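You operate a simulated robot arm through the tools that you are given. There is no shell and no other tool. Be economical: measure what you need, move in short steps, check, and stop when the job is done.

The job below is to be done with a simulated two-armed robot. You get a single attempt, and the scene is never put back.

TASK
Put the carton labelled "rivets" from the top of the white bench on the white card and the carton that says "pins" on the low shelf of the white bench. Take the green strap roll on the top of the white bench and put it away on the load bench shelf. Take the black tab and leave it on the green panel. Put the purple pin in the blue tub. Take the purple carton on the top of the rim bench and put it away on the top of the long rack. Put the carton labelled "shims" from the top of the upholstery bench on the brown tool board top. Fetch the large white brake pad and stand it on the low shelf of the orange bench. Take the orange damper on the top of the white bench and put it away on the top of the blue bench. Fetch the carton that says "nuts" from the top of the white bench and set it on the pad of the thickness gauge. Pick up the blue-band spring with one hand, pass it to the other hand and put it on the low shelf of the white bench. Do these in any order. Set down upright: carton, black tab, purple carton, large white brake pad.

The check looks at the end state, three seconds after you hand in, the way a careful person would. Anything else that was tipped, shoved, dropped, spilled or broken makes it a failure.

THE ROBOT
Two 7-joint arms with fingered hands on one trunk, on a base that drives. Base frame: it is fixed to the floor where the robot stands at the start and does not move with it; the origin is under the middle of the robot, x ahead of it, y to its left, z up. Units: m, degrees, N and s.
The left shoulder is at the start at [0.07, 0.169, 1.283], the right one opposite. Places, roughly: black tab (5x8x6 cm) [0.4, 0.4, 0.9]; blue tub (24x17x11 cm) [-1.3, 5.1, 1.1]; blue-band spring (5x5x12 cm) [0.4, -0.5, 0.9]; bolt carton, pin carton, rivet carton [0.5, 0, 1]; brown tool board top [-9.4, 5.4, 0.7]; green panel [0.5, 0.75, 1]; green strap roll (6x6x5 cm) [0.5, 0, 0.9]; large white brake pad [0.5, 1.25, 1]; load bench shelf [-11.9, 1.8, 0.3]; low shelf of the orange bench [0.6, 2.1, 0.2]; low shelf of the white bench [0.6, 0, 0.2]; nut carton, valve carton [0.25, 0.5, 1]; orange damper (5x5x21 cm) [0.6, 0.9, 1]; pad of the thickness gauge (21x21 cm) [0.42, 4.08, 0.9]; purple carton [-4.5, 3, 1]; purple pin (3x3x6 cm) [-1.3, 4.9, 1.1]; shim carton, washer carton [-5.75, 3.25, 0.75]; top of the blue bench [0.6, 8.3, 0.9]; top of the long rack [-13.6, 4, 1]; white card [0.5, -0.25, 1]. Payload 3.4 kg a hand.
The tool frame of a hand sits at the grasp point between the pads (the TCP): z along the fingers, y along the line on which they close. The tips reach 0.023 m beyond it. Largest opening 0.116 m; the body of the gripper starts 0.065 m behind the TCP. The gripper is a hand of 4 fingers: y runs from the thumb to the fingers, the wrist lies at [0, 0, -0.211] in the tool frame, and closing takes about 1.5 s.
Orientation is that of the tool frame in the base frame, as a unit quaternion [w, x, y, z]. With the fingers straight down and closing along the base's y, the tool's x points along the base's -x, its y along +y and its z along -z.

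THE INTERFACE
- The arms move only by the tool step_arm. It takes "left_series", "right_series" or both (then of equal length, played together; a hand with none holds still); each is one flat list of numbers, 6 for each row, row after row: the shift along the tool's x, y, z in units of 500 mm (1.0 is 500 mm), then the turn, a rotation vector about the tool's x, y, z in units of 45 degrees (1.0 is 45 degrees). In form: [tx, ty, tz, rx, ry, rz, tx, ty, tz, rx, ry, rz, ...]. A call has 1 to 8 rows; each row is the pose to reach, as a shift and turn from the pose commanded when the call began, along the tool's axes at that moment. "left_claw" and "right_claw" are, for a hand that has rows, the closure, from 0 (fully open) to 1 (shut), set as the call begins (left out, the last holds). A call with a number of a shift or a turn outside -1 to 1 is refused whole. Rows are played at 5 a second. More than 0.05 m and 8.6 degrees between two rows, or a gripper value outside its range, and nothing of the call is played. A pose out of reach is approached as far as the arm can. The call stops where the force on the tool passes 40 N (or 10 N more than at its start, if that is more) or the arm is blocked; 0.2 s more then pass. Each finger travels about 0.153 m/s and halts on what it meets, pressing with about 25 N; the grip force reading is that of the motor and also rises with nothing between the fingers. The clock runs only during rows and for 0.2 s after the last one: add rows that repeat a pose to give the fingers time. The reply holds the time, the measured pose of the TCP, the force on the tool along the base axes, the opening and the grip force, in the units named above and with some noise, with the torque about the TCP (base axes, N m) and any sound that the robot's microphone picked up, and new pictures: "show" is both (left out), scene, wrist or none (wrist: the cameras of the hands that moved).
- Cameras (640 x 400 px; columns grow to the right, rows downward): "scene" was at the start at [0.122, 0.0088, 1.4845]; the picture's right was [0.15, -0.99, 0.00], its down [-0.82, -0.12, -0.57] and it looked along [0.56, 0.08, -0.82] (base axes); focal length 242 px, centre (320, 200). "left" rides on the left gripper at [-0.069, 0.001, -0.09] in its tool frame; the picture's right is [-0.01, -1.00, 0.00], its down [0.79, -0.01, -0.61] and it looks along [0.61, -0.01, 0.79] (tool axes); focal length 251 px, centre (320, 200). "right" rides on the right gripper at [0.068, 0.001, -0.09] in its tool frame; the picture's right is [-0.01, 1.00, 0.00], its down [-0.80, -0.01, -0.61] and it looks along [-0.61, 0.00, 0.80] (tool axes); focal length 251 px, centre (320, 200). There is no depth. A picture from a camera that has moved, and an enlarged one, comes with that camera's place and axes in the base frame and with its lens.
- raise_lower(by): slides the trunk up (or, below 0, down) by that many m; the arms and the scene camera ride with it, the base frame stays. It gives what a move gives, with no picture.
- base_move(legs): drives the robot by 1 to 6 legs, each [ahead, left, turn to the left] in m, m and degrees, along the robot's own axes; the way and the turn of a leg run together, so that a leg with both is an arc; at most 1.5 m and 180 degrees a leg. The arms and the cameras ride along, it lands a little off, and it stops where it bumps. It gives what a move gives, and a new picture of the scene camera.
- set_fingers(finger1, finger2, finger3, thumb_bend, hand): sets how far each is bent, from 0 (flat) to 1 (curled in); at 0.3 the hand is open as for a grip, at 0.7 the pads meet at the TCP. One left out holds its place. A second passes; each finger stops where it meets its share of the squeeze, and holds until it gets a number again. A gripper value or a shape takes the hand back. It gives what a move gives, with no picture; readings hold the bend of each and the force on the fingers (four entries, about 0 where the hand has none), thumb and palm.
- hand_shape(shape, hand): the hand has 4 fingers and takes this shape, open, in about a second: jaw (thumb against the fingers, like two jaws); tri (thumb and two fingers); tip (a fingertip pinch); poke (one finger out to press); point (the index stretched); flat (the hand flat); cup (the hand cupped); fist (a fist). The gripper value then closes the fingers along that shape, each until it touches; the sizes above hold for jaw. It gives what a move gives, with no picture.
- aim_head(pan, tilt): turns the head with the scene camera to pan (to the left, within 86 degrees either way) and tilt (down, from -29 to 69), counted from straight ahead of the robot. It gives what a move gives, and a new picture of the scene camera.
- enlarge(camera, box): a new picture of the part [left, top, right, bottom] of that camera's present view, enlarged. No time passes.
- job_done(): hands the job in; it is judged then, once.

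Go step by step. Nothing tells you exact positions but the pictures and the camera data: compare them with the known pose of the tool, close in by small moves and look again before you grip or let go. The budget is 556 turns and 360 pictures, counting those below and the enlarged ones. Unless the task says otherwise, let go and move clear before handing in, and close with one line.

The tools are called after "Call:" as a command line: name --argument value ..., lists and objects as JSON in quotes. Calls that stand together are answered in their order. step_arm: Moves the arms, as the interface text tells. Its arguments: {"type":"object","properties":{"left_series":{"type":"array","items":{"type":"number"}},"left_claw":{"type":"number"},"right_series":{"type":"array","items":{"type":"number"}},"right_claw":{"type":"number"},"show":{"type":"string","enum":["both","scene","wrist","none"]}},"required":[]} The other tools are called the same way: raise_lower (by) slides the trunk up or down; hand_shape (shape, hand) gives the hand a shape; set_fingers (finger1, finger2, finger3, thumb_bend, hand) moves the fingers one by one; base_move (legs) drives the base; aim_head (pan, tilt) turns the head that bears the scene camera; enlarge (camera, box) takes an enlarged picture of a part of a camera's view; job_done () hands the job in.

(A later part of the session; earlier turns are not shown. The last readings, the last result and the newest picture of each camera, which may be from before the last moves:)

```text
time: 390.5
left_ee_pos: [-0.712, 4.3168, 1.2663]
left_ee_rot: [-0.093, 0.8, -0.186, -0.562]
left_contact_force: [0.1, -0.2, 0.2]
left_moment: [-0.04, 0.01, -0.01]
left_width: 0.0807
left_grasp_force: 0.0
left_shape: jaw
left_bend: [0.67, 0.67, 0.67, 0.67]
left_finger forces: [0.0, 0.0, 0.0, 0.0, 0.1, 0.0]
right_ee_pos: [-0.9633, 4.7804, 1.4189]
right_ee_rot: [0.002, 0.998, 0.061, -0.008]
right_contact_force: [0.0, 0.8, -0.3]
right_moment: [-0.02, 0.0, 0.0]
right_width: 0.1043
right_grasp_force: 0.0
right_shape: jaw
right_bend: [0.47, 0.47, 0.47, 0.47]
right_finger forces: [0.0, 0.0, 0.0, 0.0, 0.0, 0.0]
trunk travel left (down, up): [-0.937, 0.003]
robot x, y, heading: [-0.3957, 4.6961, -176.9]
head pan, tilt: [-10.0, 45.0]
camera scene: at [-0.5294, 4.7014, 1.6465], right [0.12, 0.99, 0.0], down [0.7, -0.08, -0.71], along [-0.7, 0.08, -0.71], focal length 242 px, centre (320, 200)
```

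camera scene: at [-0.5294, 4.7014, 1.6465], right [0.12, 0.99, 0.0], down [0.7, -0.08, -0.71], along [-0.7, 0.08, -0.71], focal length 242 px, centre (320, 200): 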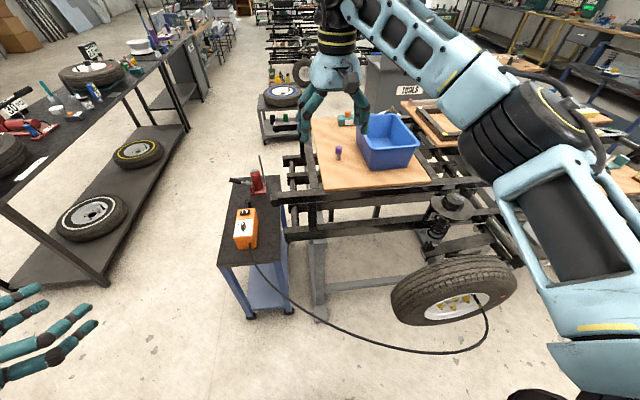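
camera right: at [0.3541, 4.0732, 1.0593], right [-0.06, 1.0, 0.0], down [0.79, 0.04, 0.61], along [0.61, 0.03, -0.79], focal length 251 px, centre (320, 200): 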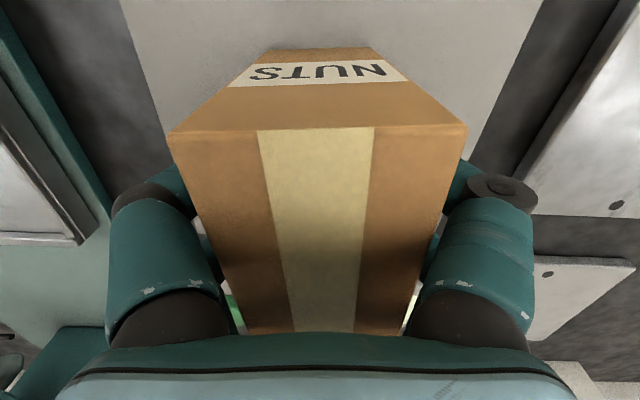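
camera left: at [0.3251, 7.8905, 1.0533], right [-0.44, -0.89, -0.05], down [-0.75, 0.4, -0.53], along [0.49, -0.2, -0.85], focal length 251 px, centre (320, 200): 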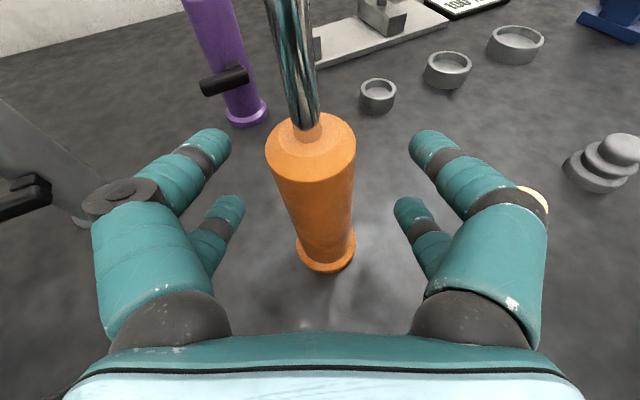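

I see the pin and tub on the plywood over a chassis frame; a hose sags in front, so I stop short of it and will pitch the right hand forward 45° to extend reach.

Call:
base_move --legs '[[0.16, 0.02, -3.1]]'

Call:
step_arm --right_series '[0, 0, 0, 0, -0.17, 0, 0, 0, 0, 0, -0.34, 0, 0, 0, 0, 0, -0.51, 0, 0, 0, 0, 0, -0.68, 0, 0, 0, 0, 0, -0.85, 0, 0, 0, 0, 0, -1.0, 0]' --right_claw 0 --show "both"

```text
time: 391.9
left_ee_pos: [-0.8926, 4.3104, 1.2676]
left_ee_rot: [-0.108, 0.794, -0.21, -0.56]
left_contact_force: [-1.1, -0.6, -0.3]
left_moment: [0.0, -0.03, -0.01]
left_width: 0.0807
left_grasp_force: 0.0
left_shape: jaw
left_bend: [0.67, 0.67, 0.67, 0.67]
left_finger forces: [0.0, 0.1, 0.0, 0.1, 0.0, 0.0]
right_ee_pos: [-1.1161, 4.7889, 1.4201]
right_ee_rot: [0.001, 0.999, 0.033, -0.01]
right_contact_force: [-0.2, 0.7, -0.3]
right_moment: [0.03, 0.06, -0.01]
right_width: 0.1041
right_grasp_force: 0.1
right_shape: jaw
right_bend: [0.47, 0.47, 0.47, 0.47]
right_finger forces: [0.1, 0.0, 0.1, 0.0, 0.0, 0.0]
trunk travel left (down, up): [-0.937, 0.003]
robot x, y, heading: [-0.5617, 4.6745, 180.0]
head pan, tilt: [-10.0, 45.0]
camera scene: at [-0.686, 4.685, 1.647], right [0.18, 0.98, 0.0], down [0.69, -0.12, -0.71], along [-0.7, 0.12, -0.7], focal length 242 px, centre (320, 200)
```

scene: 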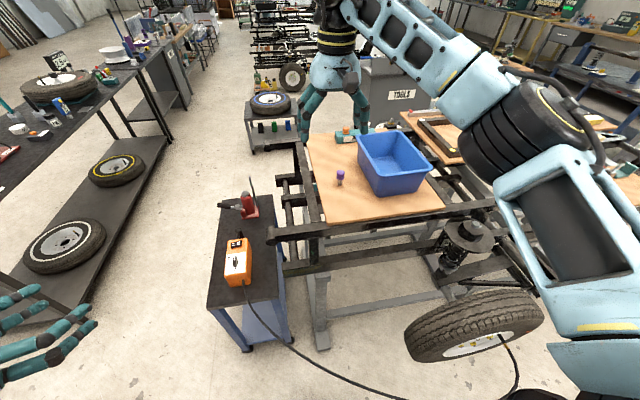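

```text
time: 393.4
left_ee_pos: [-0.8954, 4.3116, 1.2668]
left_ee_rot: [-0.109, 0.794, -0.209, -0.56]
left_contact_force: [0.1, 0.3, 0.1]
left_moment: [-0.01, 0.01, 0.04]
left_width: 0.081
left_grasp_force: 0.0
left_shape: jaw
left_bend: [0.67, 0.67, 0.67, 0.67]
left_finger forces: [0.1, 0.0, 0.0, 0.1, 0.0, 0.0]
right_ee_pos: [-1.1187, 4.7887, 1.4195]
right_ee_rot: [0.014, 0.92, 0.029, -0.391]
right_contact_force: [0.2, -0.1, 0.7]
right_moment: [-0.01, 0.02, 0.02]
right_width: 0.1156
right_grasp_force: 0.0
right_shape: jaw
right_bend: [0.3, 0.3, 0.3, 0.3]
right_finger forces: [0.0, 0.0, 0.0, 0.1, 0.1, 0.0]
trunk travel left (down, up): [-0.937, 0.003]
robot x, y, heading: [-0.5583, 4.6744, 179.9]
head pan, tilt: [-10.0, 45.0]
camera scene: at [-0.69, 4.6854, 1.6466], right [0.18, 0.98, 0.0], down [0.7, -0.12, -0.71], along [-0.7, 0.12, -0.71], focal length 242 px, centre (320, 200)
camera right: at [-1.0074, 4.7961, 1.4317], right [0.06, -1.0, 0.01], down [-0.11, 0.0, 0.99], along [-0.99, -0.06, -0.11], focal length 251 px, centre (320, 200)
```

scene: 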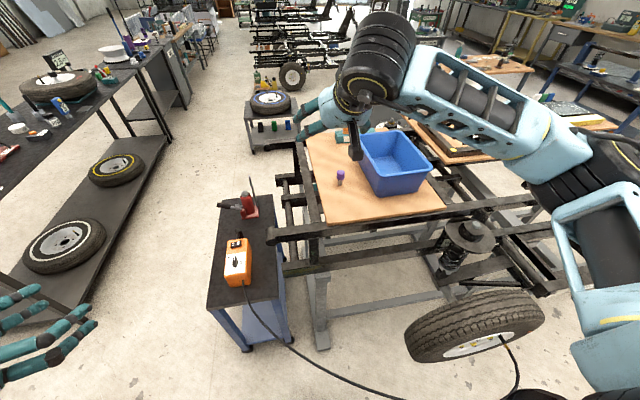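
right: 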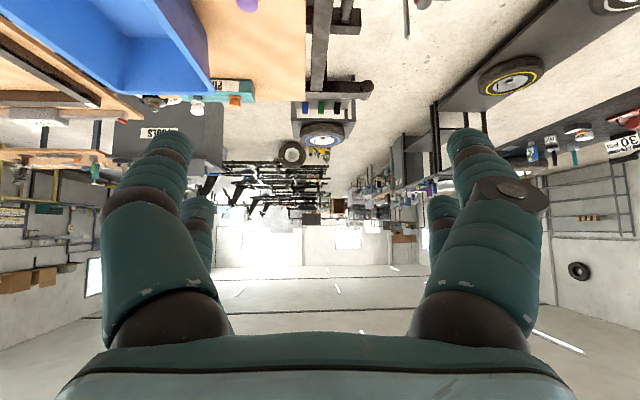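

I zoom in on the pin and tub to measure clearances.

Call:
enlarge --camera "scene" --box '[290, 110, 450, 230]'

```text
3.33 times, centred on (370, 170) of scene
camera zoom: at [-0.69, 4.6854, 1.6466], right [0.18, 0.98, 0.0], down [0.7, -0.12, -0.71], along [-0.7, 0.12, -0.71], focal length 805 px, centre (153, 300)
```

zoom: 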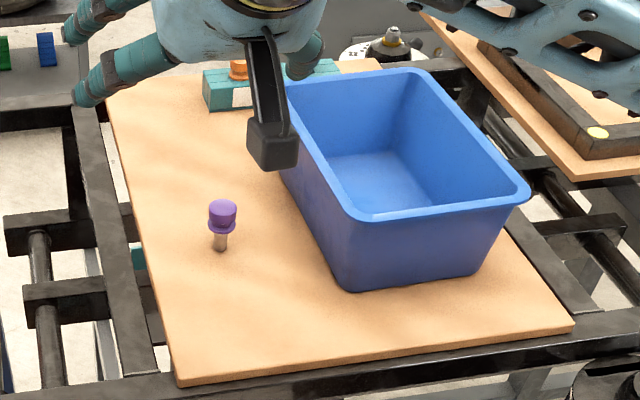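

Tub rim spans x −1.22…−1.46, y 4.957…5.137; pin at (−1.316, 4.866). I preshape the fingers to ~5.5 cm and approach along the tilted tool axis.

Call:
step_arm --right_series '[0.03, -0.03, 0.077, 0, 0, 0, 0.06, -0.06, 0.153, 0, 0, 0, 0.09, -0.09, 0.23, 0, 0, 0, 0.115, -0.12, 0.306, 0, 0, 0, 0.145, -0.15, 0.383, 0, 0, 0, 0.172, -0.178, 0.459, 0, 0, 0, 0.172, -0.178, 0.459, 0, 0, 0]' --right_claw 0.5 --show "both"

```text
time: 394.9
left_ee_pos: [-0.8952, 4.3104, 1.2658]
left_ee_rot: [-0.108, 0.795, -0.209, -0.559]
left_contact_force: [0.0, 0.4, 0.4]
left_moment: [-0.01, 0.01, -0.03]
left_width: 0.0809
left_grasp_force: 0.1
left_shape: jaw
left_bend: [0.67, 0.67, 0.67, 0.67]
left_finger forces: [0.0, 0.0, 0.1, 0.0, 0.1, 0.1]
right_ee_pos: [-1.2302, 4.8716, 1.1984]
right_ee_rot: [0.014, 0.92, 0.03, -0.39]
right_contact_force: [-0.1, -0.4, 0.3]
right_moment: [0.0, 0.0, 0.01]
right_width: 0.0586
right_grasp_force: 0.1
right_shape: jaw
right_bend: [0.72, 0.72, 0.72, 0.75]
right_finger forces: [0.0, 0.1, 0.0, 0.0, 0.0, 0.0]
trunk travel left (down, up): [-0.937, 0.003]
robot x, y, heading: [-0.5586, 4.6711, 179.5]
head pan, tilt: [-10.0, 45.0]
camera scene: at [-0.6907, 4.6844, 1.6466], right [0.18, 0.98, 0.0], down [0.7, -0.12, -0.71], along [-0.7, 0.12, -0.71], focal length 242 px, centre (320, 200)
camera right: at [-1.1193, 4.8793, 1.2112], right [0.06, -1.0, 0.01], down [-0.12, 0.0, 0.99], along [-0.99, -0.06, -0.12], focal length 251 px, centre (320, 200)
```

scene: 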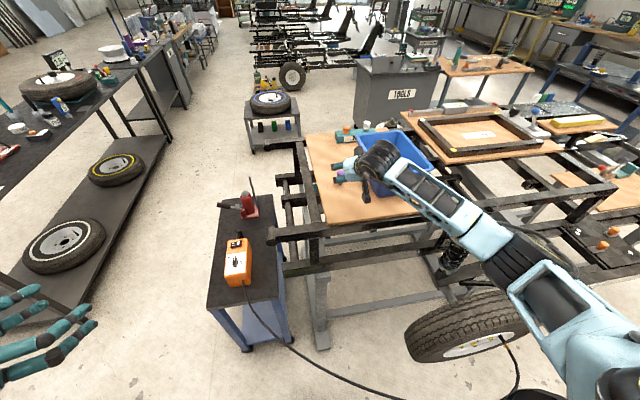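
right: 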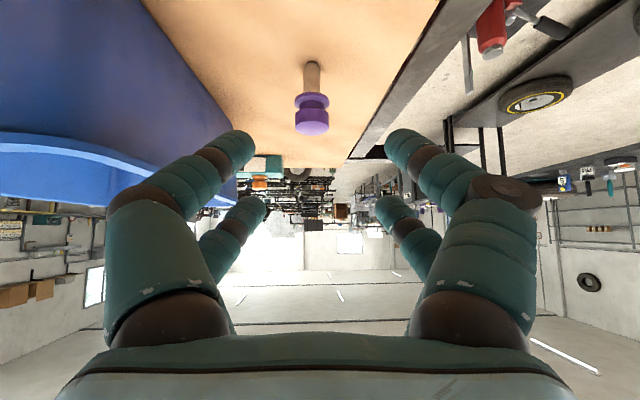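

The outer knuckle would graze the tub rim; I yaw the hand 30° so it comes in from the side away from the tub.

Call:
step_arm --right_series '[-0.004, 0.022, 0.004, 0.12, 0, 0.116, -0.008, 0.044, 0.008, 0.24, 0, 0.232, -0.012, 0.066, 0.012, 0.36, 0, 0.348, -0.015, 0.087, 0.016, 0.48, 0, 0.463, -0.015, 0.087, 0.016, 0.48, 0, 0.463]' --show "wrist"

```text
time: 396.1
left_ee_pos: [-0.8963, 4.3104, 1.2669]
left_ee_rot: [-0.107, 0.796, -0.208, -0.559]
left_contact_force: [1.5, 0.2, 1.1]
left_moment: [0.0, -0.03, -0.02]
left_width: 0.0809
left_grasp_force: 0.0
left_shape: jaw
left_bend: [0.67, 0.67, 0.67, 0.67]
left_finger forces: [0.0, 0.1, 0.1, 0.0, 0.0, 0.1]
right_ee_pos: [-1.2391, 4.8267, 1.1973]
right_ee_rot: [-0.088, 0.897, -0.209, -0.38]
right_contact_force: [0.2, 0.1, -0.5]
right_moment: [0.01, -0.03, -0.02]
right_width: 0.0584
right_grasp_force: 0.0
right_shape: jaw
right_bend: [0.72, 0.72, 0.72, 0.75]
right_finger forces: [0.1, 0.0, 0.0, 0.0, 0.0, 0.1]
trunk travel left (down, up): [-0.937, 0.003]
robot x, y, heading: [-0.5631, 4.6707, 179.7]
head pan, tilt: [-10.0, 45.0]
camera right: at [-1.1393, 4.7766, 1.2099], right [-0.45, -0.89, 0.01], down [-0.1, 0.06, 0.99], along [-0.89, 0.44, -0.12], focal length 251 px, centre (320, 200)
```

right: 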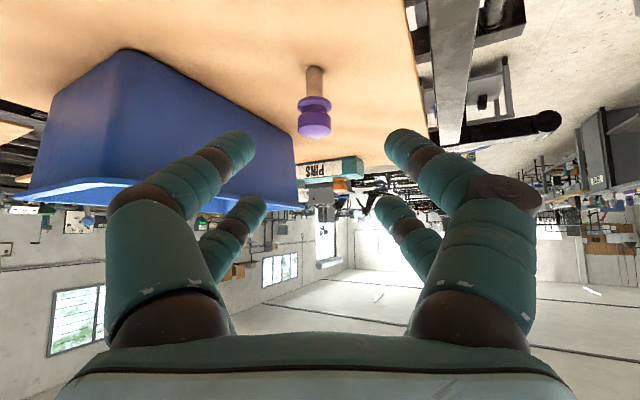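

Pin axis at (−1.320, 4.870), z 1.07–1.13, and the tub is clear of the hand now. I advance and grip.

Call:
step_arm --right_series '[-0.004, -0.003, 0.09, 0, 0, 0, -0.008, -0.006, 0.17, 0, 0, 0, -0.011, -0.006, 0.239, 0, 0, 0, -0.011, -0.006, 0.239, 0, 0, 0]' --show "wrist"

```text
time: 397.1
left_ee_pos: [-0.895, 4.3108, 1.2667]
left_ee_rot: [-0.107, 0.796, -0.208, -0.559]
left_contact_force: [0.9, 0.2, -0.5]
left_moment: [0.01, 0.01, -0.01]
left_width: 0.0809
left_grasp_force: 0.0
left_shape: jaw
left_bend: [0.67, 0.67, 0.67, 0.67]
left_finger forces: [0.0, 0.0, 0.0, 0.0, 0.0, 0.0]
right_ee_pos: [-1.3105, 4.8681, 1.1187]
right_ee_rot: [-0.087, 0.897, -0.208, -0.381]
right_contact_force: [0.4, -0.5, -0.3]
right_moment: [0.01, 0.01, 0.02]
right_width: 0.0583
right_grasp_force: 0.0
right_shape: jaw
right_bend: [0.72, 0.72, 0.72, 0.75]
right_finger forces: [0.1, 0.0, 0.0, 0.0, 0.1, 0.1]
right hand out of reach, approached as far as the arm can: row 3, 4
trunk travel left (down, up): [-0.937, 0.003]
robot x, y, heading: [-0.5613, 4.6738, 179.5]
head pan, tilt: [-10.0, 45.0]
camera right: at [-1.2114, 4.8189, 1.1315], right [-0.45, -0.89, 0.01], down [-0.1, 0.06, 0.99], along [-0.89, 0.44, -0.12], focal length 251 px, centre (320, 200)
```

right: 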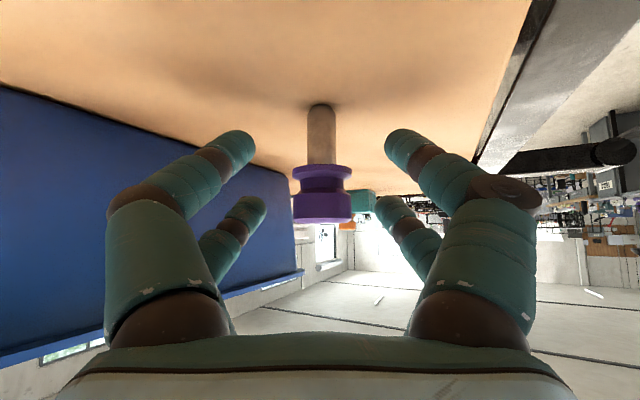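

The pin is between the fingers. Close.

Call:
step_arm --right_series '[0, 0, 0, 0, 0, 0, 0, 0, 0, 0, 0, 0, 0, 0, 0, 0, 0, 0, 0, 0, 0, 0, 0, 0, 0, 0, 0, 0, 0, 0]' --right_claw 1 --show "wrist"

```text
time: 398.4
left_ee_pos: [-0.8953, 4.3107, 1.2666]
left_ee_rot: [-0.107, 0.796, -0.208, -0.559]
left_contact_force: [0.6, 0.2, 0.1]
left_moment: [0.0, -0.01, 0.0]
left_width: 0.081
left_grasp_force: 0.0
left_shape: jaw
left_bend: [0.67, 0.67, 0.67, 0.67]
left_finger forces: [0.0, 0.1, 0.0, 0.0, 0.0, 0.0]
right_ee_pos: [-1.3115, 4.869, 1.1179]
right_ee_rot: [-0.089, 0.897, -0.209, -0.38]
right_contact_force: [0.0, 0.1, 0.6]
right_moment: [-0.02, 0.02, -0.02]
right_width: 0.0018
right_grasp_force: 24.3
right_shape: jaw
right_bend: [0.7, 0.72, 0.74, 0.72]
right_finger forces: [0.1, 0.1, 19.7, 0.0, 0.1, 0.0]
trunk travel left (down, up): [-0.937, 0.003]
robot x, y, heading: [-0.5577, 4.6733, 179.7]
head pan, tilt: [-10.0, 45.0]
camera right: at [-1.2118, 4.8189, 1.1311], right [-0.45, -0.89, 0.01], down [-0.1, 0.06, 0.99], along [-0.89, 0.44, -0.12], focal length 251 px, centre (320, 200)
```

right: 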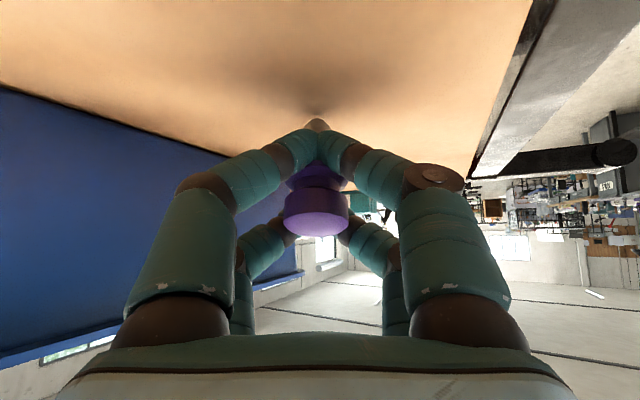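

The tips met under the cap with the rear digits on the cap. I lift slightly to see whether it holds.

Call:
step_arm --right_series '[-0.022, 0, -0.021, 0, 0, 0, -0.043, 0, -0.042, 0, 0, 0, -0.043, 0, -0.042, 0, 0, 0]' --show "wrist"

```text
time: 399.1
left_ee_pos: [-0.8945, 4.3094, 1.266]
left_ee_rot: [-0.108, 0.795, -0.208, -0.559]
left_contact_force: [0.8, -0.2, 0.3]
left_moment: [-0.01, -0.02, 0.03]
left_width: 0.081
left_grasp_force: 0.0
left_shape: jaw
left_bend: [0.67, 0.67, 0.67, 0.67]
left_finger forces: [0.1, 0.0, 0.1, 0.1, 0.0, 0.1]
right_ee_pos: [-1.3114, 4.8681, 1.1474]
right_ee_rot: [-0.087, 0.897, -0.209, -0.38]
right_contact_force: [0.9, -0.1, -1.5]
right_moment: [0.02, -0.01, 0.01]
right_width: 0.0019
right_grasp_force: 25.0
right_shape: jaw
right_bend: [0.7, 0.72, 0.74, 0.72]
right_finger forces: [0.0, 0.1, 0.8, 0.0, 0.0, 0.0]
trunk travel left (down, up): [-0.937, 0.003]
robot x, y, heading: [-0.5596, 4.6713, 179.7]
head pan, tilt: [-10.0, 45.0]
camera right: at [-1.2113, 4.8183, 1.1612], right [-0.45, -0.89, 0.01], down [-0.1, 0.06, 0.99], along [-0.89, 0.44, -0.12], focal length 251 px, centre (320, 200)
```

right: 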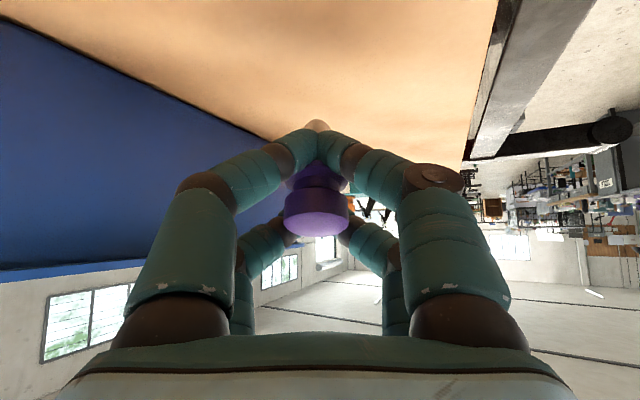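

It's caged and lifted. I raise it above the rim height and shift the base right so it comes over the tub.

Call:
step_arm --right_series '[-0.04, 0, -0.038, 0, 0, 0, -0.08, 0, -0.077, 0, 0, 0, -0.12, 0, -0.115, 0, 0, 0, -0.16, 0, -0.155, 0, 0, 0, -0.18, 0, -0.174, 0, 0, 0]' --show "wrist"

Call:
base_move --legs '[[0, -0.175, 0]]'

```text
time: 400.4
left_ee_pos: [-0.894, 4.3115, 1.2666]
left_ee_rot: [-0.109, 0.795, -0.209, -0.559]
left_contact_force: [-0.8, -0.4, 0.8]
left_moment: [0.01, 0.0, 0.01]
left_width: 0.0807
left_grasp_force: 0.1
left_shape: jaw
left_bend: [0.67, 0.67, 0.67, 0.67]
left_finger forces: [0.1, 0.0, 0.0, 0.1, 0.0, 0.1]
right_ee_pos: [-1.3098, 4.8697, 1.2726]
right_ee_rot: [-0.087, 0.897, -0.209, -0.38]
right_contact_force: [0.8, 0.8, -0.2]
right_moment: [-0.02, 0.0, 0.01]
right_width: 0.0016
right_grasp_force: 24.4
right_shape: jaw
right_bend: [0.71, 0.72, 0.74, 0.72]
right_finger forces: [0.0, 0.0, 0.6, 0.1, 0.1, 0.0]
trunk travel left (down, up): [-0.937, 0.003]
robot x, y, heading: [-0.556, 4.6754, 180.1]
head pan, tilt: [-10.0, 45.0]
camera right: at [-1.211, 4.8192, 1.2865], right [-0.45, -0.89, 0.01], down [-0.1, 0.06, 0.99], along [-0.89, 0.44, -0.12], focal length 251 px, centre (320, 200)
```

right: 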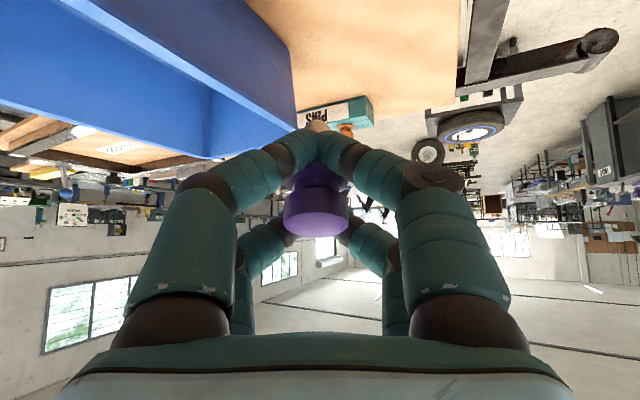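

```text
time: 401.9
left_ee_pos: [-0.8944, 4.4839, 1.2647]
left_ee_rot: [-0.109, 0.795, -0.208, -0.559]
left_contact_force: [0.1, 0.2, 0.6]
left_moment: [0.03, 0.01, -0.03]
left_width: 0.081
left_grasp_force: 0.0
left_shape: jaw
left_bend: [0.67, 0.67, 0.67, 0.67]
left_finger forces: [0.0, 0.1, 0.1, 0.0, 0.1, 0.1]
right_ee_pos: [-1.3104, 5.0417, 1.274]
right_ee_rot: [-0.089, 0.897, -0.207, -0.38]
right_contact_force: [0.8, -0.3, 0.1]
right_moment: [-0.02, -0.05, 0.0]
right_width: 0.0013
right_grasp_force: 25.0
right_shape: jaw
right_bend: [0.71, 0.72, 0.74, 0.72]
right_finger forces: [0.0, 0.1, 0.5, 0.0, 0.0, 0.0]
trunk travel left (down, up): [-0.937, 0.003]
robot x, y, heading: [-0.5607, 4.8497, 179.8]
head pan, tilt: [-10.0, 45.0]
camera scene: at [-0.6908, 4.8571, 1.6466], right [0.17, 0.98, 0.0], down [0.7, -0.12, -0.71], along [-0.7, 0.13, -0.71], focal length 242 px, centre (320, 200)
```

scene: 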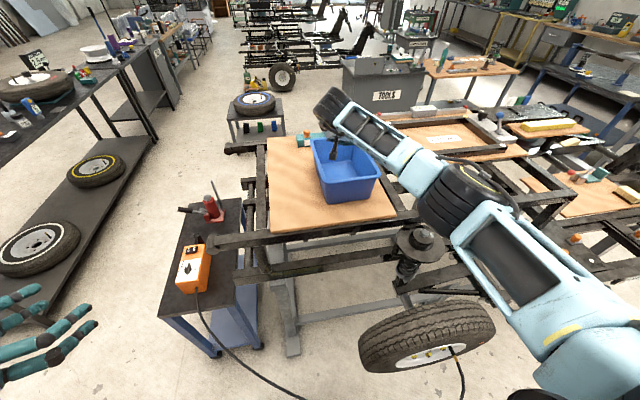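

The pin is over the tub centre. I lower it into the tub.

Call:
step_arm --right_series '[0.04, 0, 0.04, 0, 0, 0, 0.08, 0, 0.08, 0, 0, 0, 0.12, 0, 0.117, 0, 0, 0, 0.12, 0, 0.117, 0, 0, 0]' --show "wrist"

Call:
enlarge --camera "scene" --box '[270, 70, 430, 220]'

```text
time: 402.9
left_ee_pos: [-0.8944, 4.4899, 1.2672]
left_ee_rot: [-0.107, 0.795, -0.209, -0.559]
left_contact_force: [0.4, 0.7, -0.4]
left_moment: [-0.01, -0.02, 0.01]
left_width: 0.0809
left_grasp_force: 0.1
left_shape: jaw
left_bend: [0.67, 0.67, 0.67, 0.67]
left_finger forces: [0.0, 0.0, 0.1, 0.1, 0.0, 0.1]
right_ee_pos: [-1.3113, 5.0451, 1.1885]
right_ee_rot: [-0.087, 0.897, -0.208, -0.38]
right_contact_force: [-0.2, 0.4, -1.5]
right_moment: [-0.04, -0.01, -0.01]
right_width: 0.0017
right_grasp_force: 24.8
right_shape: jaw
right_bend: [0.71, 0.72, 0.74, 0.72]
right_finger forces: [0.0, 0.2, 0.5, 0.0, 0.0, 0.0]
trunk travel left (down, up): [-0.937, 0.003]
robot x, y, heading: [-0.5609, 4.8523, 180.0]
head pan, tilt: [-10.0, 45.0]
camera right: at [-1.2111, 4.9956, 1.2015], right [-0.45, -0.9, 0.01], down [-0.1, 0.06, 0.99], along [-0.89, 0.44, -0.12], focal length 251 px, centre (320, 200)
```

right: 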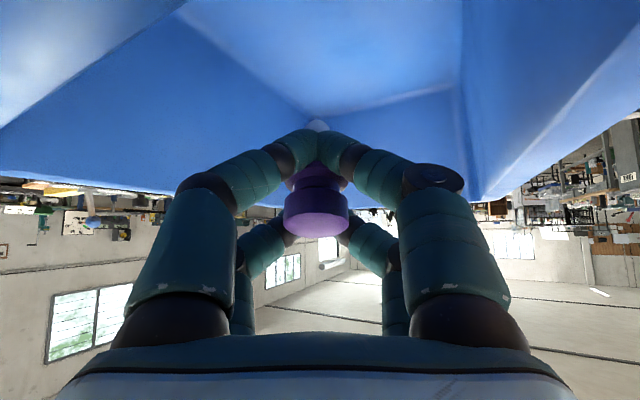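

```text
2.67 times, centred on (350, 145) of scene
camera zoom: at [-0.6905, 4.8636, 1.6465], right [0.18, 0.98, 0.0], down [0.7, -0.12, -0.71], along [-0.7, 0.12, -0.71], focal length 644 px, centre (240, 347)
```

zoom: 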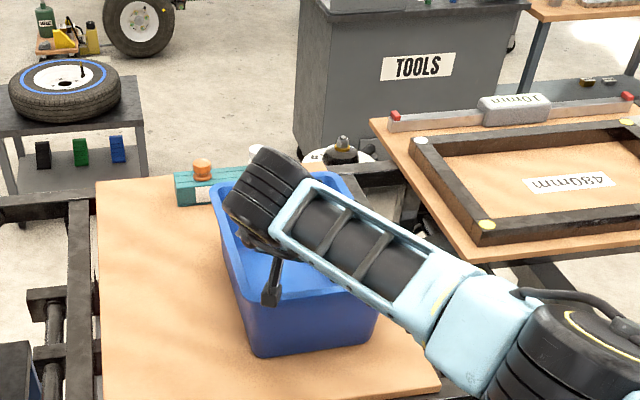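

Inside the tub. I lower a bit more and open.

Call:
step_arm --right_series '[0.02, 0, 0.02, 0, 0, 0, 0.04, 0, 0.038, 0, 0, 0, 0.04, 0, 0.038, 0, 0, 0]' --show "none"

Call:
step_arm --right_series '[0, 0, 0, 0, 0, 0, 0, 0, 0, 0, 0, 0, 0, 0, 0, 0, 0, 0, 0, 0, 0, 0, 0, 0]' --right_claw 0.45 --show "wrist"

```text
time: 403.6
left_ee_pos: [-0.8951, 4.4874, 1.2665]
left_ee_rot: [-0.109, 0.795, -0.209, -0.559]
left_contact_force: [-0.4, -0.5, -0.7]
left_moment: [-0.02, -0.03, 0.0]
left_width: 0.0806
left_grasp_force: 0.0
left_shape: jaw
left_bend: [0.67, 0.67, 0.67, 0.67]
left_finger forces: [0.0, 0.0, 0.0, 0.1, 0.0, 0.0]
right_ee_pos: [-1.3107, 5.0447, 1.1609]
right_ee_rot: [-0.086, 0.897, -0.208, -0.38]
right_contact_force: [-0.3, -0.3, -0.7]
right_moment: [0.03, 0.02, -0.04]
right_width: 0.0016
right_grasp_force: 25.1
right_shape: jaw
right_bend: [0.71, 0.72, 0.74, 0.72]
right_finger forces: [0.0, 0.2, 0.4, 0.0, 0.0, 0.1]
trunk travel left (down, up): [-0.937, 0.003]
robot x, y, heading: [-0.5583, 4.8515, 180.2]
head pan, tilt: [-10.0, 45.0]
```

```text
time: 404.6
left_ee_pos: [-0.8943, 4.4868, 1.2674]
left_ee_rot: [-0.107, 0.795, -0.208, -0.559]
left_contact_force: [0.7, -0.1, -0.6]
left_moment: [-0.03, 0.01, -0.01]
left_width: 0.0808
left_grasp_force: 0.1
left_shape: jaw
left_bend: [0.67, 0.67, 0.67, 0.67]
left_finger forces: [0.0, 0.0, 0.0, 0.0, 0.0, 0.0]
right_ee_pos: [-1.3098, 5.045, 1.1618]
right_ee_rot: [-0.088, 0.897, -0.209, -0.38]
right_contact_force: [-0.1, 1.1, 0.7]
right_moment: [0.0, 0.01, 0.01]
right_width: 0.0631
right_grasp_force: 0.1
right_shape: jaw
right_bend: [0.72, 0.72, 0.72, 0.74]
right_finger forces: [0.9, 0.0, 0.0, 0.0, 0.1, 0.1]
trunk travel left (down, up): [-0.937, 0.003]
robot x, y, heading: [-0.5613, 4.8481, 179.9]
head pan, tilt: [-10.0, 45.0]
camera right: at [-1.2107, 4.9959, 1.1745], right [-0.45, -0.9, 0.01], down [-0.1, 0.06, 0.99], along [-0.89, 0.44, -0.12], focal length 251 px, centre (320, 200)
```

right: 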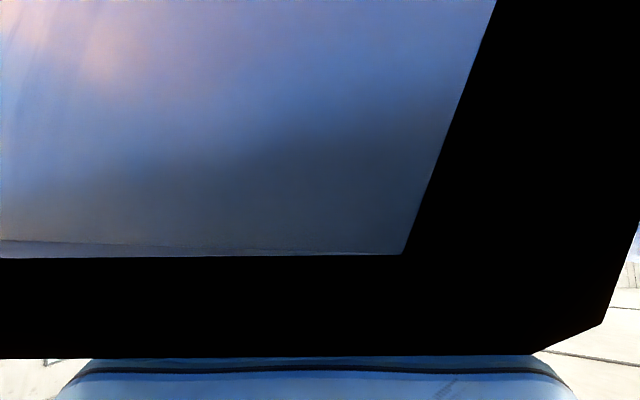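

The pin is released. I rise straight up (the wrist camera is right at the tub's near wall).

Call:
step_arm --right_series '[-0.04, 0, -0.039, 0, 0, 0, -0.08, 0, -0.078, 0, 0, 0, -0.12, 0, -0.117, 0, 0, 0, -0.16, 0, -0.156, 0, 0, 0, -0.2, 0, -0.195, 0, 0, 0, -0.24, 0, -0.234, 0, 0, 0]' --show "both"

```text
time: 406.1
left_ee_pos: [-0.8933, 4.4888, 1.2673]
left_ee_rot: [-0.107, 0.795, -0.208, -0.559]
left_contact_force: [-0.1, 0.8, 1.2]
left_moment: [-0.03, -0.01, -0.02]
left_width: 0.0809
left_grasp_force: 0.0
left_shape: jaw
left_bend: [0.67, 0.67, 0.67, 0.67]
left_finger forces: [0.1, 0.1, 0.0, 0.1, 0.0, 0.1]
right_ee_pos: [-1.3086, 5.0434, 1.3299]
right_ee_rot: [-0.088, 0.897, -0.209, -0.38]
right_contact_force: [-0.5, -0.2, -0.2]
right_moment: [0.04, 0.02, -0.02]
right_width: 0.0637
right_grasp_force: 0.1
right_shape: jaw
right_bend: [0.72, 0.72, 0.72, 0.74]
right_finger forces: [0.0, 0.1, 0.1, 0.0, 0.0, 0.0]
trunk travel left (down, up): [-0.937, 0.003]
robot x, y, heading: [-0.5632, 4.8474, 179.6]
head pan, tilt: [-10.0, 45.0]
camera scene: at [-0.69, 4.8618, 1.6466], right [0.18, 0.98, 0.0], down [0.7, -0.12, -0.71], along [-0.7, 0.12, -0.71], focal length 242 px, centre (320, 200)
camera right: at [-1.2089, 4.9933, 1.3419], right [-0.45, -0.9, 0.01], down [-0.1, 0.06, 0.99], along [-0.89, 0.44, -0.12], focal length 251 px, centre (320, 200)
```

scene: 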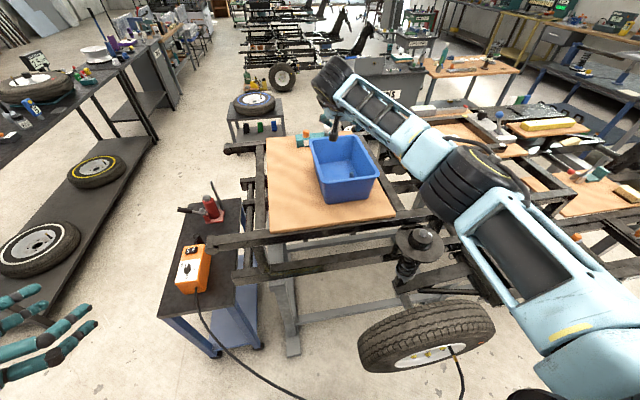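
right: 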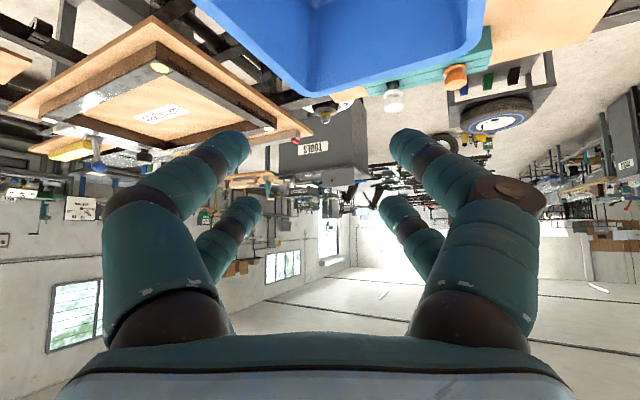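

I zoom on the tub to look for the pin.

Call:
enlarge --camera "scene" --box '[280, 110, 400, 220]'

```text
3.64 times, centred on (340, 165) of scene
camera zoom: at [-0.69, 4.8618, 1.6466], right [0.18, 0.98, 0.0], down [0.7, -0.12, -0.71], along [-0.7, 0.12, -0.71], focal length 878 px, centre (247, 327)
```

zoom: 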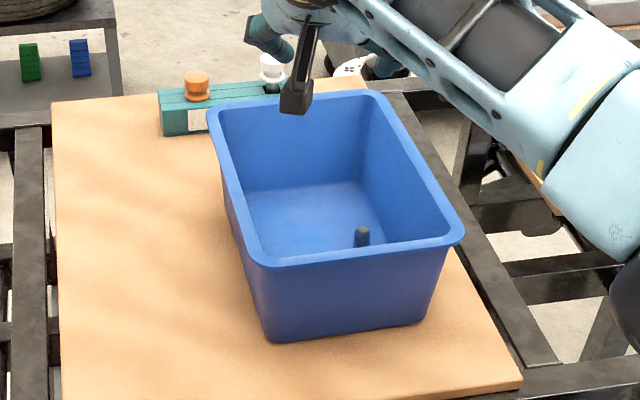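

The pin's shank is visible inside the tub. I draw the right arm back and restore it to the straight-down orientation.

Call:
step_arm --right_series '[0.05, -0.035, -0.052, -0.096, 0, -0.093, 0.1, -0.07, -0.103, -0.192, 0, -0.186, 0.15, -0.106, -0.155, -0.288, 0, -0.278, 0.2, -0.142, -0.206, -0.383, 0, -0.371, 0.25, -0.177, -0.258, -0.479, 0, -0.464]' --show "none"

Call:
step_arm --right_series '[0, 0, 0, 0, 0.17, 0, 0, 0, 0, 0, 0.34, 0, 0, 0, 0, 0, 0.51, 0, 0, 0, 0, 0, 0.68, 0, 0, 0, 0, 0, 0.85, 0, 0, 0, 0, 0, 1.0, 0]' --right_claw 0 --show "none"

```text
time: 407.2
left_ee_pos: [-0.8926, 4.4903, 1.2677]
left_ee_rot: [-0.107, 0.795, -0.21, -0.559]
left_contact_force: [0.3, 0.2, -0.6]
left_moment: [-0.01, -0.01, 0.03]
left_width: 0.0808
left_grasp_force: 0.2
left_shape: jaw
left_bend: [0.67, 0.67, 0.67, 0.67]
left_finger forces: [0.1, 0.0, 0.0, 0.0, 0.0, 0.0]
right_ee_pos: [-1.1074, 5.0466, 1.331]
right_ee_rot: [0.014, 0.919, 0.032, -0.392]
right_contact_force: [-0.4, -0.3, 0.2]
right_moment: [0.03, 0.02, 0.02]
right_width: 0.0633
right_grasp_force: 0.0
right_shape: jaw
right_bend: [0.72, 0.72, 0.72, 0.74]
right_finger forces: [0.1, 0.1, 0.0, 0.0, 0.0, 0.0]
trunk travel left (down, up): [-0.937, 0.003]
robot x, y, heading: [-0.5617, 4.8505, 179.8]
head pan, tilt: [-10.0, 45.0]
```

```text
time: 408.6
left_ee_pos: [-0.8947, 4.4868, 1.2672]
left_ee_rot: [-0.109, 0.795, -0.209, -0.559]
left_contact_force: [0.5, 0.2, -0.3]
left_moment: [0.03, 0.02, 0.03]
left_width: 0.0813
left_grasp_force: 0.1
left_shape: jaw
left_bend: [0.67, 0.67, 0.67, 0.67]
left_finger forces: [0.1, 0.1, 0.1, 0.0, 0.0, 0.1]
right_ee_pos: [-1.1102, 5.0455, 1.3297]
right_ee_rot: [0.002, 0.999, 0.033, -0.009]
right_contact_force: [1.0, -0.8, -1.0]
right_moment: [0.01, 0.02, 0.01]
right_width: 0.116
right_grasp_force: 0.0
right_shape: jaw
right_bend: [0.3, 0.3, 0.3, 0.3]
right_finger forces: [0.1, 0.0, 0.0, 0.1, 0.0, 0.0]
trunk travel left (down, up): [-0.937, 0.003]
robot x, y, heading: [-0.5635, 4.8503, 179.8]
head pan, tilt: [-10.0, 45.0]
```

Pin done. Now the green strap roll: I return to the aisle, turn round and strafe back to the white bench.

Call:
base_move --legs '[[-0.14, 0, 0], [0, 0, -90], [0, 0, -90]]'

Call:
base_move --legs '[[0, -1.2, 0], [0, -1.2, 0], [0, -1.2, 0], [0, -1.0, 0]]'

```text
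time: 417.7
left_ee_pos: [-0.0765, 5.2026, 1.2665]
left_ee_rot: [0.558, 0.218, 0.792, -0.115]
left_contact_force: [0.7, -0.2, -0.3]
left_moment: [-0.02, 0.02, 0.01]
left_width: 0.0807
left_grasp_force: 0.1
left_shape: jaw
left_bend: [0.67, 0.67, 0.67, 0.67]
left_finger forces: [0.1, 0.0, 0.0, 0.1, 0.0, 0.0]
right_ee_pos: [0.1248, 4.6402, 1.3297]
right_ee_rot: [0.008, -0.021, 1.0, 0.001]
right_contact_force: [-0.9, 0.8, 0.3]
right_moment: [0.01, 0.02, -0.02]
right_width: 0.1157
right_grasp_force: 0.0
right_shape: jaw
right_bend: [0.3, 0.3, 0.3, 0.3]
right_finger forces: [0.1, 0.0, 0.0, 0.1, 0.0, 0.1]
trunk travel left (down, up): [-0.937, 0.003]
robot x, y, heading: [-0.4212, 4.8525, -1.8]
head pan, tilt: [-10.0, 45.0]
camera scene: at [-0.2885, 4.8307, 1.6466], right [-0.2, -0.98, 0.0], down [-0.69, 0.14, -0.71], along [0.69, -0.14, -0.71], focal length 242 px, centre (320, 200)
```

scene: 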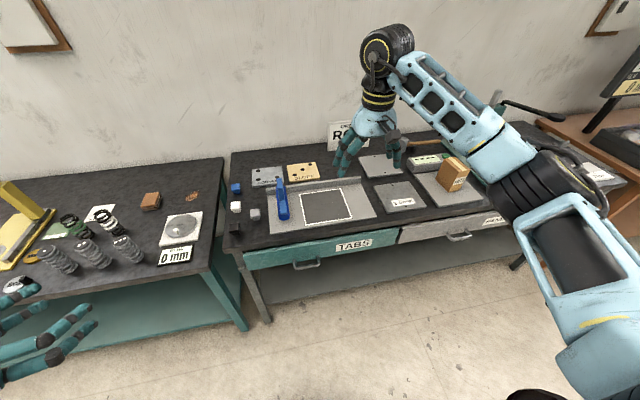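

```text
time: 439.9
left_ee_pos: [-0.155, 0.6287, 1.2661]
left_ee_rot: [0.559, 0.211, 0.795, -0.11]
left_contact_force: [-0.3, 1.2, -1.3]
left_moment: [0.0, -0.02, 0.0]
left_width: 0.081
left_grasp_force: 0.0
left_shape: jaw
left_bend: [0.67, 0.67, 0.67, 0.67]
left_finger forces: [0.0, 0.0, 0.0, 0.0, 0.1, 0.1]
right_ee_pos: [0.0561, 0.0684, 1.3294]
right_ee_rot: [0.009, -0.029, 1.0, 0.001]
right_contact_force: [-0.6, -0.3, -1.0]
right_moment: [0.0, 0.01, 0.01]
right_width: 0.1161
right_grasp_force: 0.0
right_shape: jaw
right_bend: [0.3, 0.3, 0.3, 0.3]
right_finger forces: [0.0, 0.0, 0.1, 0.1, 0.0, 0.0]
trunk travel left (down, up): [-0.937, 0.003]
robot x, y, heading: [-0.4917, 0.2699, -0.3]
head pan, tilt: [-10.0, 45.0]
camera scene: at [-0.3596, 0.2524, 1.6466], right [-0.18, -0.98, 0.0], down [-0.7, 0.13, -0.71], along [0.7, -0.13, -0.71], focal length 242 px, centre (320, 200)
```

scene: 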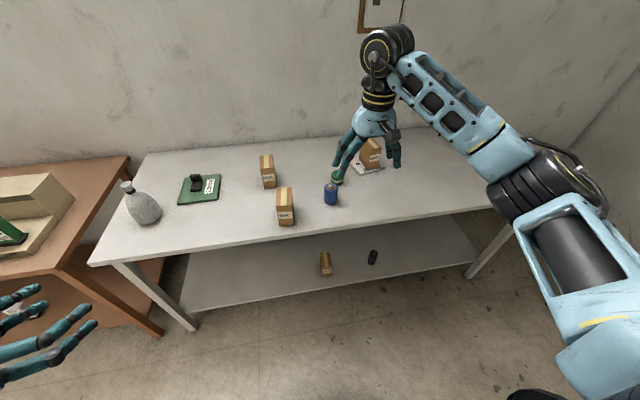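

I drive in so the right hand is over the green roll.

Call:
base_move --legs '[[0.45, -0.065, 0.3]]'

Call:
step_arm --right_series '[0, 0, 0.09, 0, 0, 0, 0, 0, 0.18, 0, 0, 0, 0, 0, 0.27, 0, 0, 0, 0, 0, 0.36, 0, 0, 0, 0, 0, 0.44, 0, 0, 0, 0, 0, 0.44, 0, 0, 0]' --show "wrist"

```text
time: 442.6
left_ee_pos: [0.2948, 0.5626, 1.2673]
left_ee_rot: [0.56, 0.21, 0.794, -0.11]
left_contact_force: [0.0, 0.1, 0.2]
left_moment: [0.02, -0.01, -0.01]
left_width: 0.0811
left_grasp_force: 0.3
left_shape: jaw
left_bend: [0.67, 0.67, 0.67, 0.67]
left_finger forces: [0.0, 0.0, 0.0, 0.0, 0.1, 0.0]
right_ee_pos: [0.5091, 0.0036, 1.3312]
right_ee_rot: [0.01, -0.032, 0.999, 0.001]
right_contact_force: [0.2, 0.5, -0.1]
right_moment: [0.04, 0.0, -0.01]
right_width: 0.1157
right_grasp_force: 0.0
right_shape: jaw
right_bend: [0.3, 0.3, 0.3, 0.3]
right_finger forces: [0.0, 0.0, 0.1, 0.0, 0.0, 0.0]
trunk travel left (down, up): [-0.937, 0.003]
robot x, y, heading: [-0.0404, 0.2003, -0.3]
head pan, tilt: [-10.0, 45.0]
camera scene: at [0.0915, 0.1841, 1.6468], right [-0.18, -0.98, 0.0], down [-0.69, 0.13, -0.71], along [0.7, -0.13, -0.71], focal length 242 px, centre (320, 200)
```

scene: 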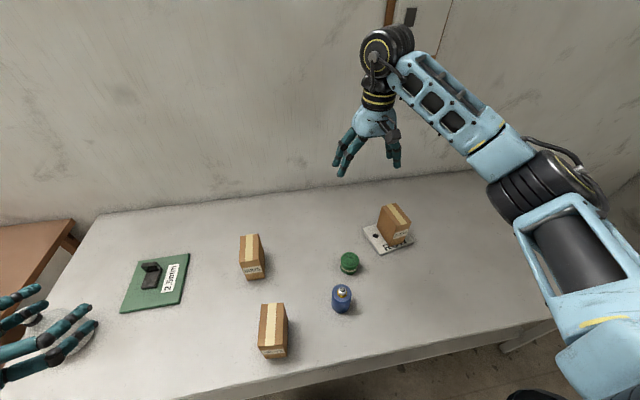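

```text
time: 444.0
left_ee_pos: [0.2968, 0.5606, 1.2667]
left_ee_rot: [0.559, 0.209, 0.795, -0.108]
left_contact_force: [-0.6, -0.3, -0.4]
left_moment: [0.01, -0.01, 0.02]
left_width: 0.0808
left_grasp_force: 0.1
left_shape: jaw
left_bend: [0.67, 0.67, 0.67, 0.67]
left_finger forces: [0.0, 0.1, 0.1, 0.1, 0.0, 0.0]
right_ee_pos: [0.5149, 0.0041, 1.1087]
right_ee_rot: [0.008, -0.032, 0.999, 0.002]
right_contact_force: [-0.9, 0.7, 0.1]
right_moment: [0.01, 0.02, 0.03]
right_width: 0.116
right_grasp_force: 0.1
right_shape: jaw
right_bend: [0.3, 0.3, 0.3, 0.3]
right_finger forces: [0.0, 0.0, 0.0, 0.1, 0.0, 0.0]
trunk travel left (down, up): [-0.937, 0.003]
robot x, y, heading: [-0.0395, 0.2009, -0.4]
head pan, tilt: [-10.0, 45.0]
camera right: at [0.4437, 0.0002, 1.1976], right [-0.05, 1.0, 0.0], down [0.78, 0.04, 0.62], along [0.62, 0.04, -0.78], focal length 251 px, centre (320, 200)
```

right: 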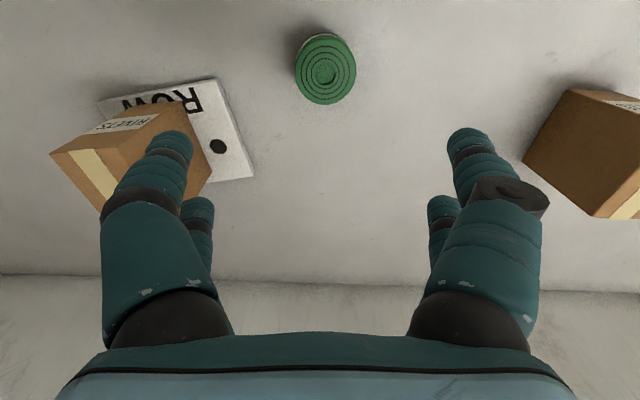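

Roll top centre at (0.498, 0.011). I centre and descend.

Call:
step_arm --right_series '[0.016, 0.008, 0.09, 0, 0, 0, 0.033, 0.016, 0.18, 0, 0, 0, 0.033, 0.016, 0.26, 0, 0, 0, 0.033, 0.016, 0.3, 0, 0, 0, 0.033, 0.016, 0.3, 0, 0, 0]' --show "wrist"

```text
time: 445.2
left_ee_pos: [0.297, 0.5604, 1.2667]
left_ee_rot: [0.56, 0.209, 0.795, -0.108]
left_contact_force: [0.0, -0.2, -0.5]
left_moment: [-0.01, -0.01, 0.0]
left_width: 0.081
left_grasp_force: 0.0
left_shape: jaw
left_bend: [0.67, 0.67, 0.67, 0.67]
left_finger forces: [0.0, 0.0, 0.0, 0.0, 0.1, 0.1]
right_ee_pos: [0.5002, 0.0102, 0.9586]
right_ee_rot: [0.009, -0.032, 0.999, 0.002]
right_contact_force: [-0.7, -0.3, 0.6]
right_moment: [-0.01, 0.01, 0.04]
right_width: 0.116
right_grasp_force: 0.1
right_shape: jaw
right_bend: [0.3, 0.3, 0.3, 0.3]
right_finger forces: [0.1, 0.1, 0.0, 0.0, 0.0, 0.1]
trunk travel left (down, up): [-0.937, 0.003]
robot x, y, heading: [-0.0362, 0.1977, -0.4]
head pan, tilt: [-10.0, 45.0]
camera right: at [0.4297, 0.0049, 1.0473], right [-0.06, 1.0, 0.0], down [0.78, 0.04, 0.62], along [0.62, 0.04, -0.78], focal length 251 px, centre (320, 200)
```

right: 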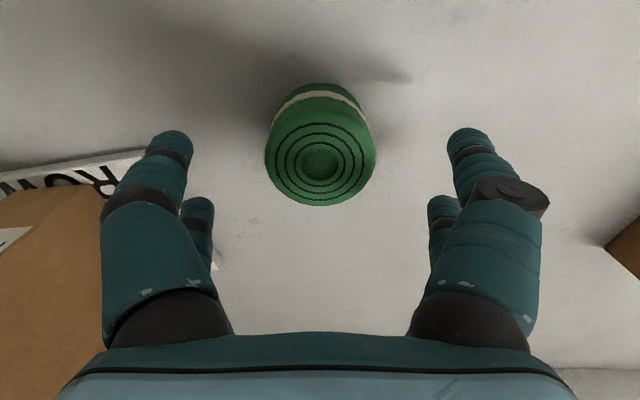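

Call:
step_arm --right_series '[0.008, 0, 0.05, 0, 0, 0, 0.008, 0, 0.09, 0, 0, 0, 0.008, 0, 0.09, 0, 0, 0]' --show "none"

Call:
step_arm --right_series '[0, 0, 0, 0, 0, 0, 0, 0, 0, 0, 0, 0, 0, 0, 0, 0, 0, 0, 0, 0, 0, 0, 0, 0, 0, 0, 0, 0, 0, 0, 0, 0, 0, 0, 0, 0]' --right_claw 1 --show "wrist"

```text
time: 446.0
left_ee_pos: [0.2972, 0.5612, 1.2677]
left_ee_rot: [0.558, 0.211, 0.795, -0.11]
left_contact_force: [0.2, 1.5, 0.4]
left_moment: [-0.03, 0.01, -0.02]
left_width: 0.0808
left_grasp_force: 0.0
left_shape: jaw
left_bend: [0.67, 0.67, 0.67, 0.67]
left_finger forces: [0.0, 0.0, 0.0, 0.1, 0.0, 0.0]
right_ee_pos: [0.4977, 0.0092, 0.9143]
right_ee_rot: [0.009, -0.032, 0.999, 0.001]
right_contact_force: [-0.1, 0.4, 0.0]
right_moment: [-0.02, 0.02, 0.03]
right_width: 0.116
right_grasp_force: 0.2
right_shape: jaw
right_bend: [0.3, 0.3, 0.3, 0.3]
right_finger forces: [0.0, 0.0, 0.0, 0.1, 0.0, 0.1]
trunk travel left (down, up): [-0.937, 0.003]
robot x, y, heading: [-0.0357, 0.2024, -0.3]
head pan, tilt: [-10.0, 45.0]
```

```text
time: 447.4
left_ee_pos: [0.2975, 0.5611, 1.267]
left_ee_rot: [0.558, 0.211, 0.796, -0.109]
left_contact_force: [-0.5, -0.2, 0.5]
left_moment: [0.01, -0.03, 0.01]
left_width: 0.0808
left_grasp_force: 0.0
left_shape: jaw
left_bend: [0.67, 0.67, 0.67, 0.67]
left_finger forces: [0.0, 0.1, 0.0, 0.0, 0.0, 0.1]
right_ee_pos: [0.4971, 0.0103, 0.9155]
right_ee_rot: [0.009, -0.032, 0.999, 0.001]
right_contact_force: [0.4, 0.1, 0.4]
right_moment: [0.01, -0.03, -0.01]
right_width: 0.0403
right_grasp_force: 25.2
right_shape: jaw
right_bend: [0.73, 0.73, 0.73, 0.77]
right_finger forces: [22.9, 24.1, 21.7, 0.0, 23.3, 0.0]
trunk travel left (down, up): [-0.937, 0.003]
robot x, y, heading: [-0.0361, 0.2014, -0.4]
head pan, tilt: [-10.0, 45.0]
camera right: at [0.4268, 0.0059, 1.0026], right [-0.05, 1.0, 0.0], down [0.78, 0.04, 0.62], along [0.62, 0.04, -0.78], focal length 251 px, centre (320, 200)
```

right: 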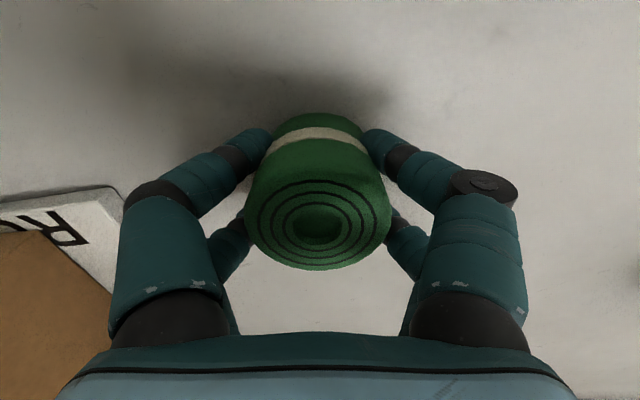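

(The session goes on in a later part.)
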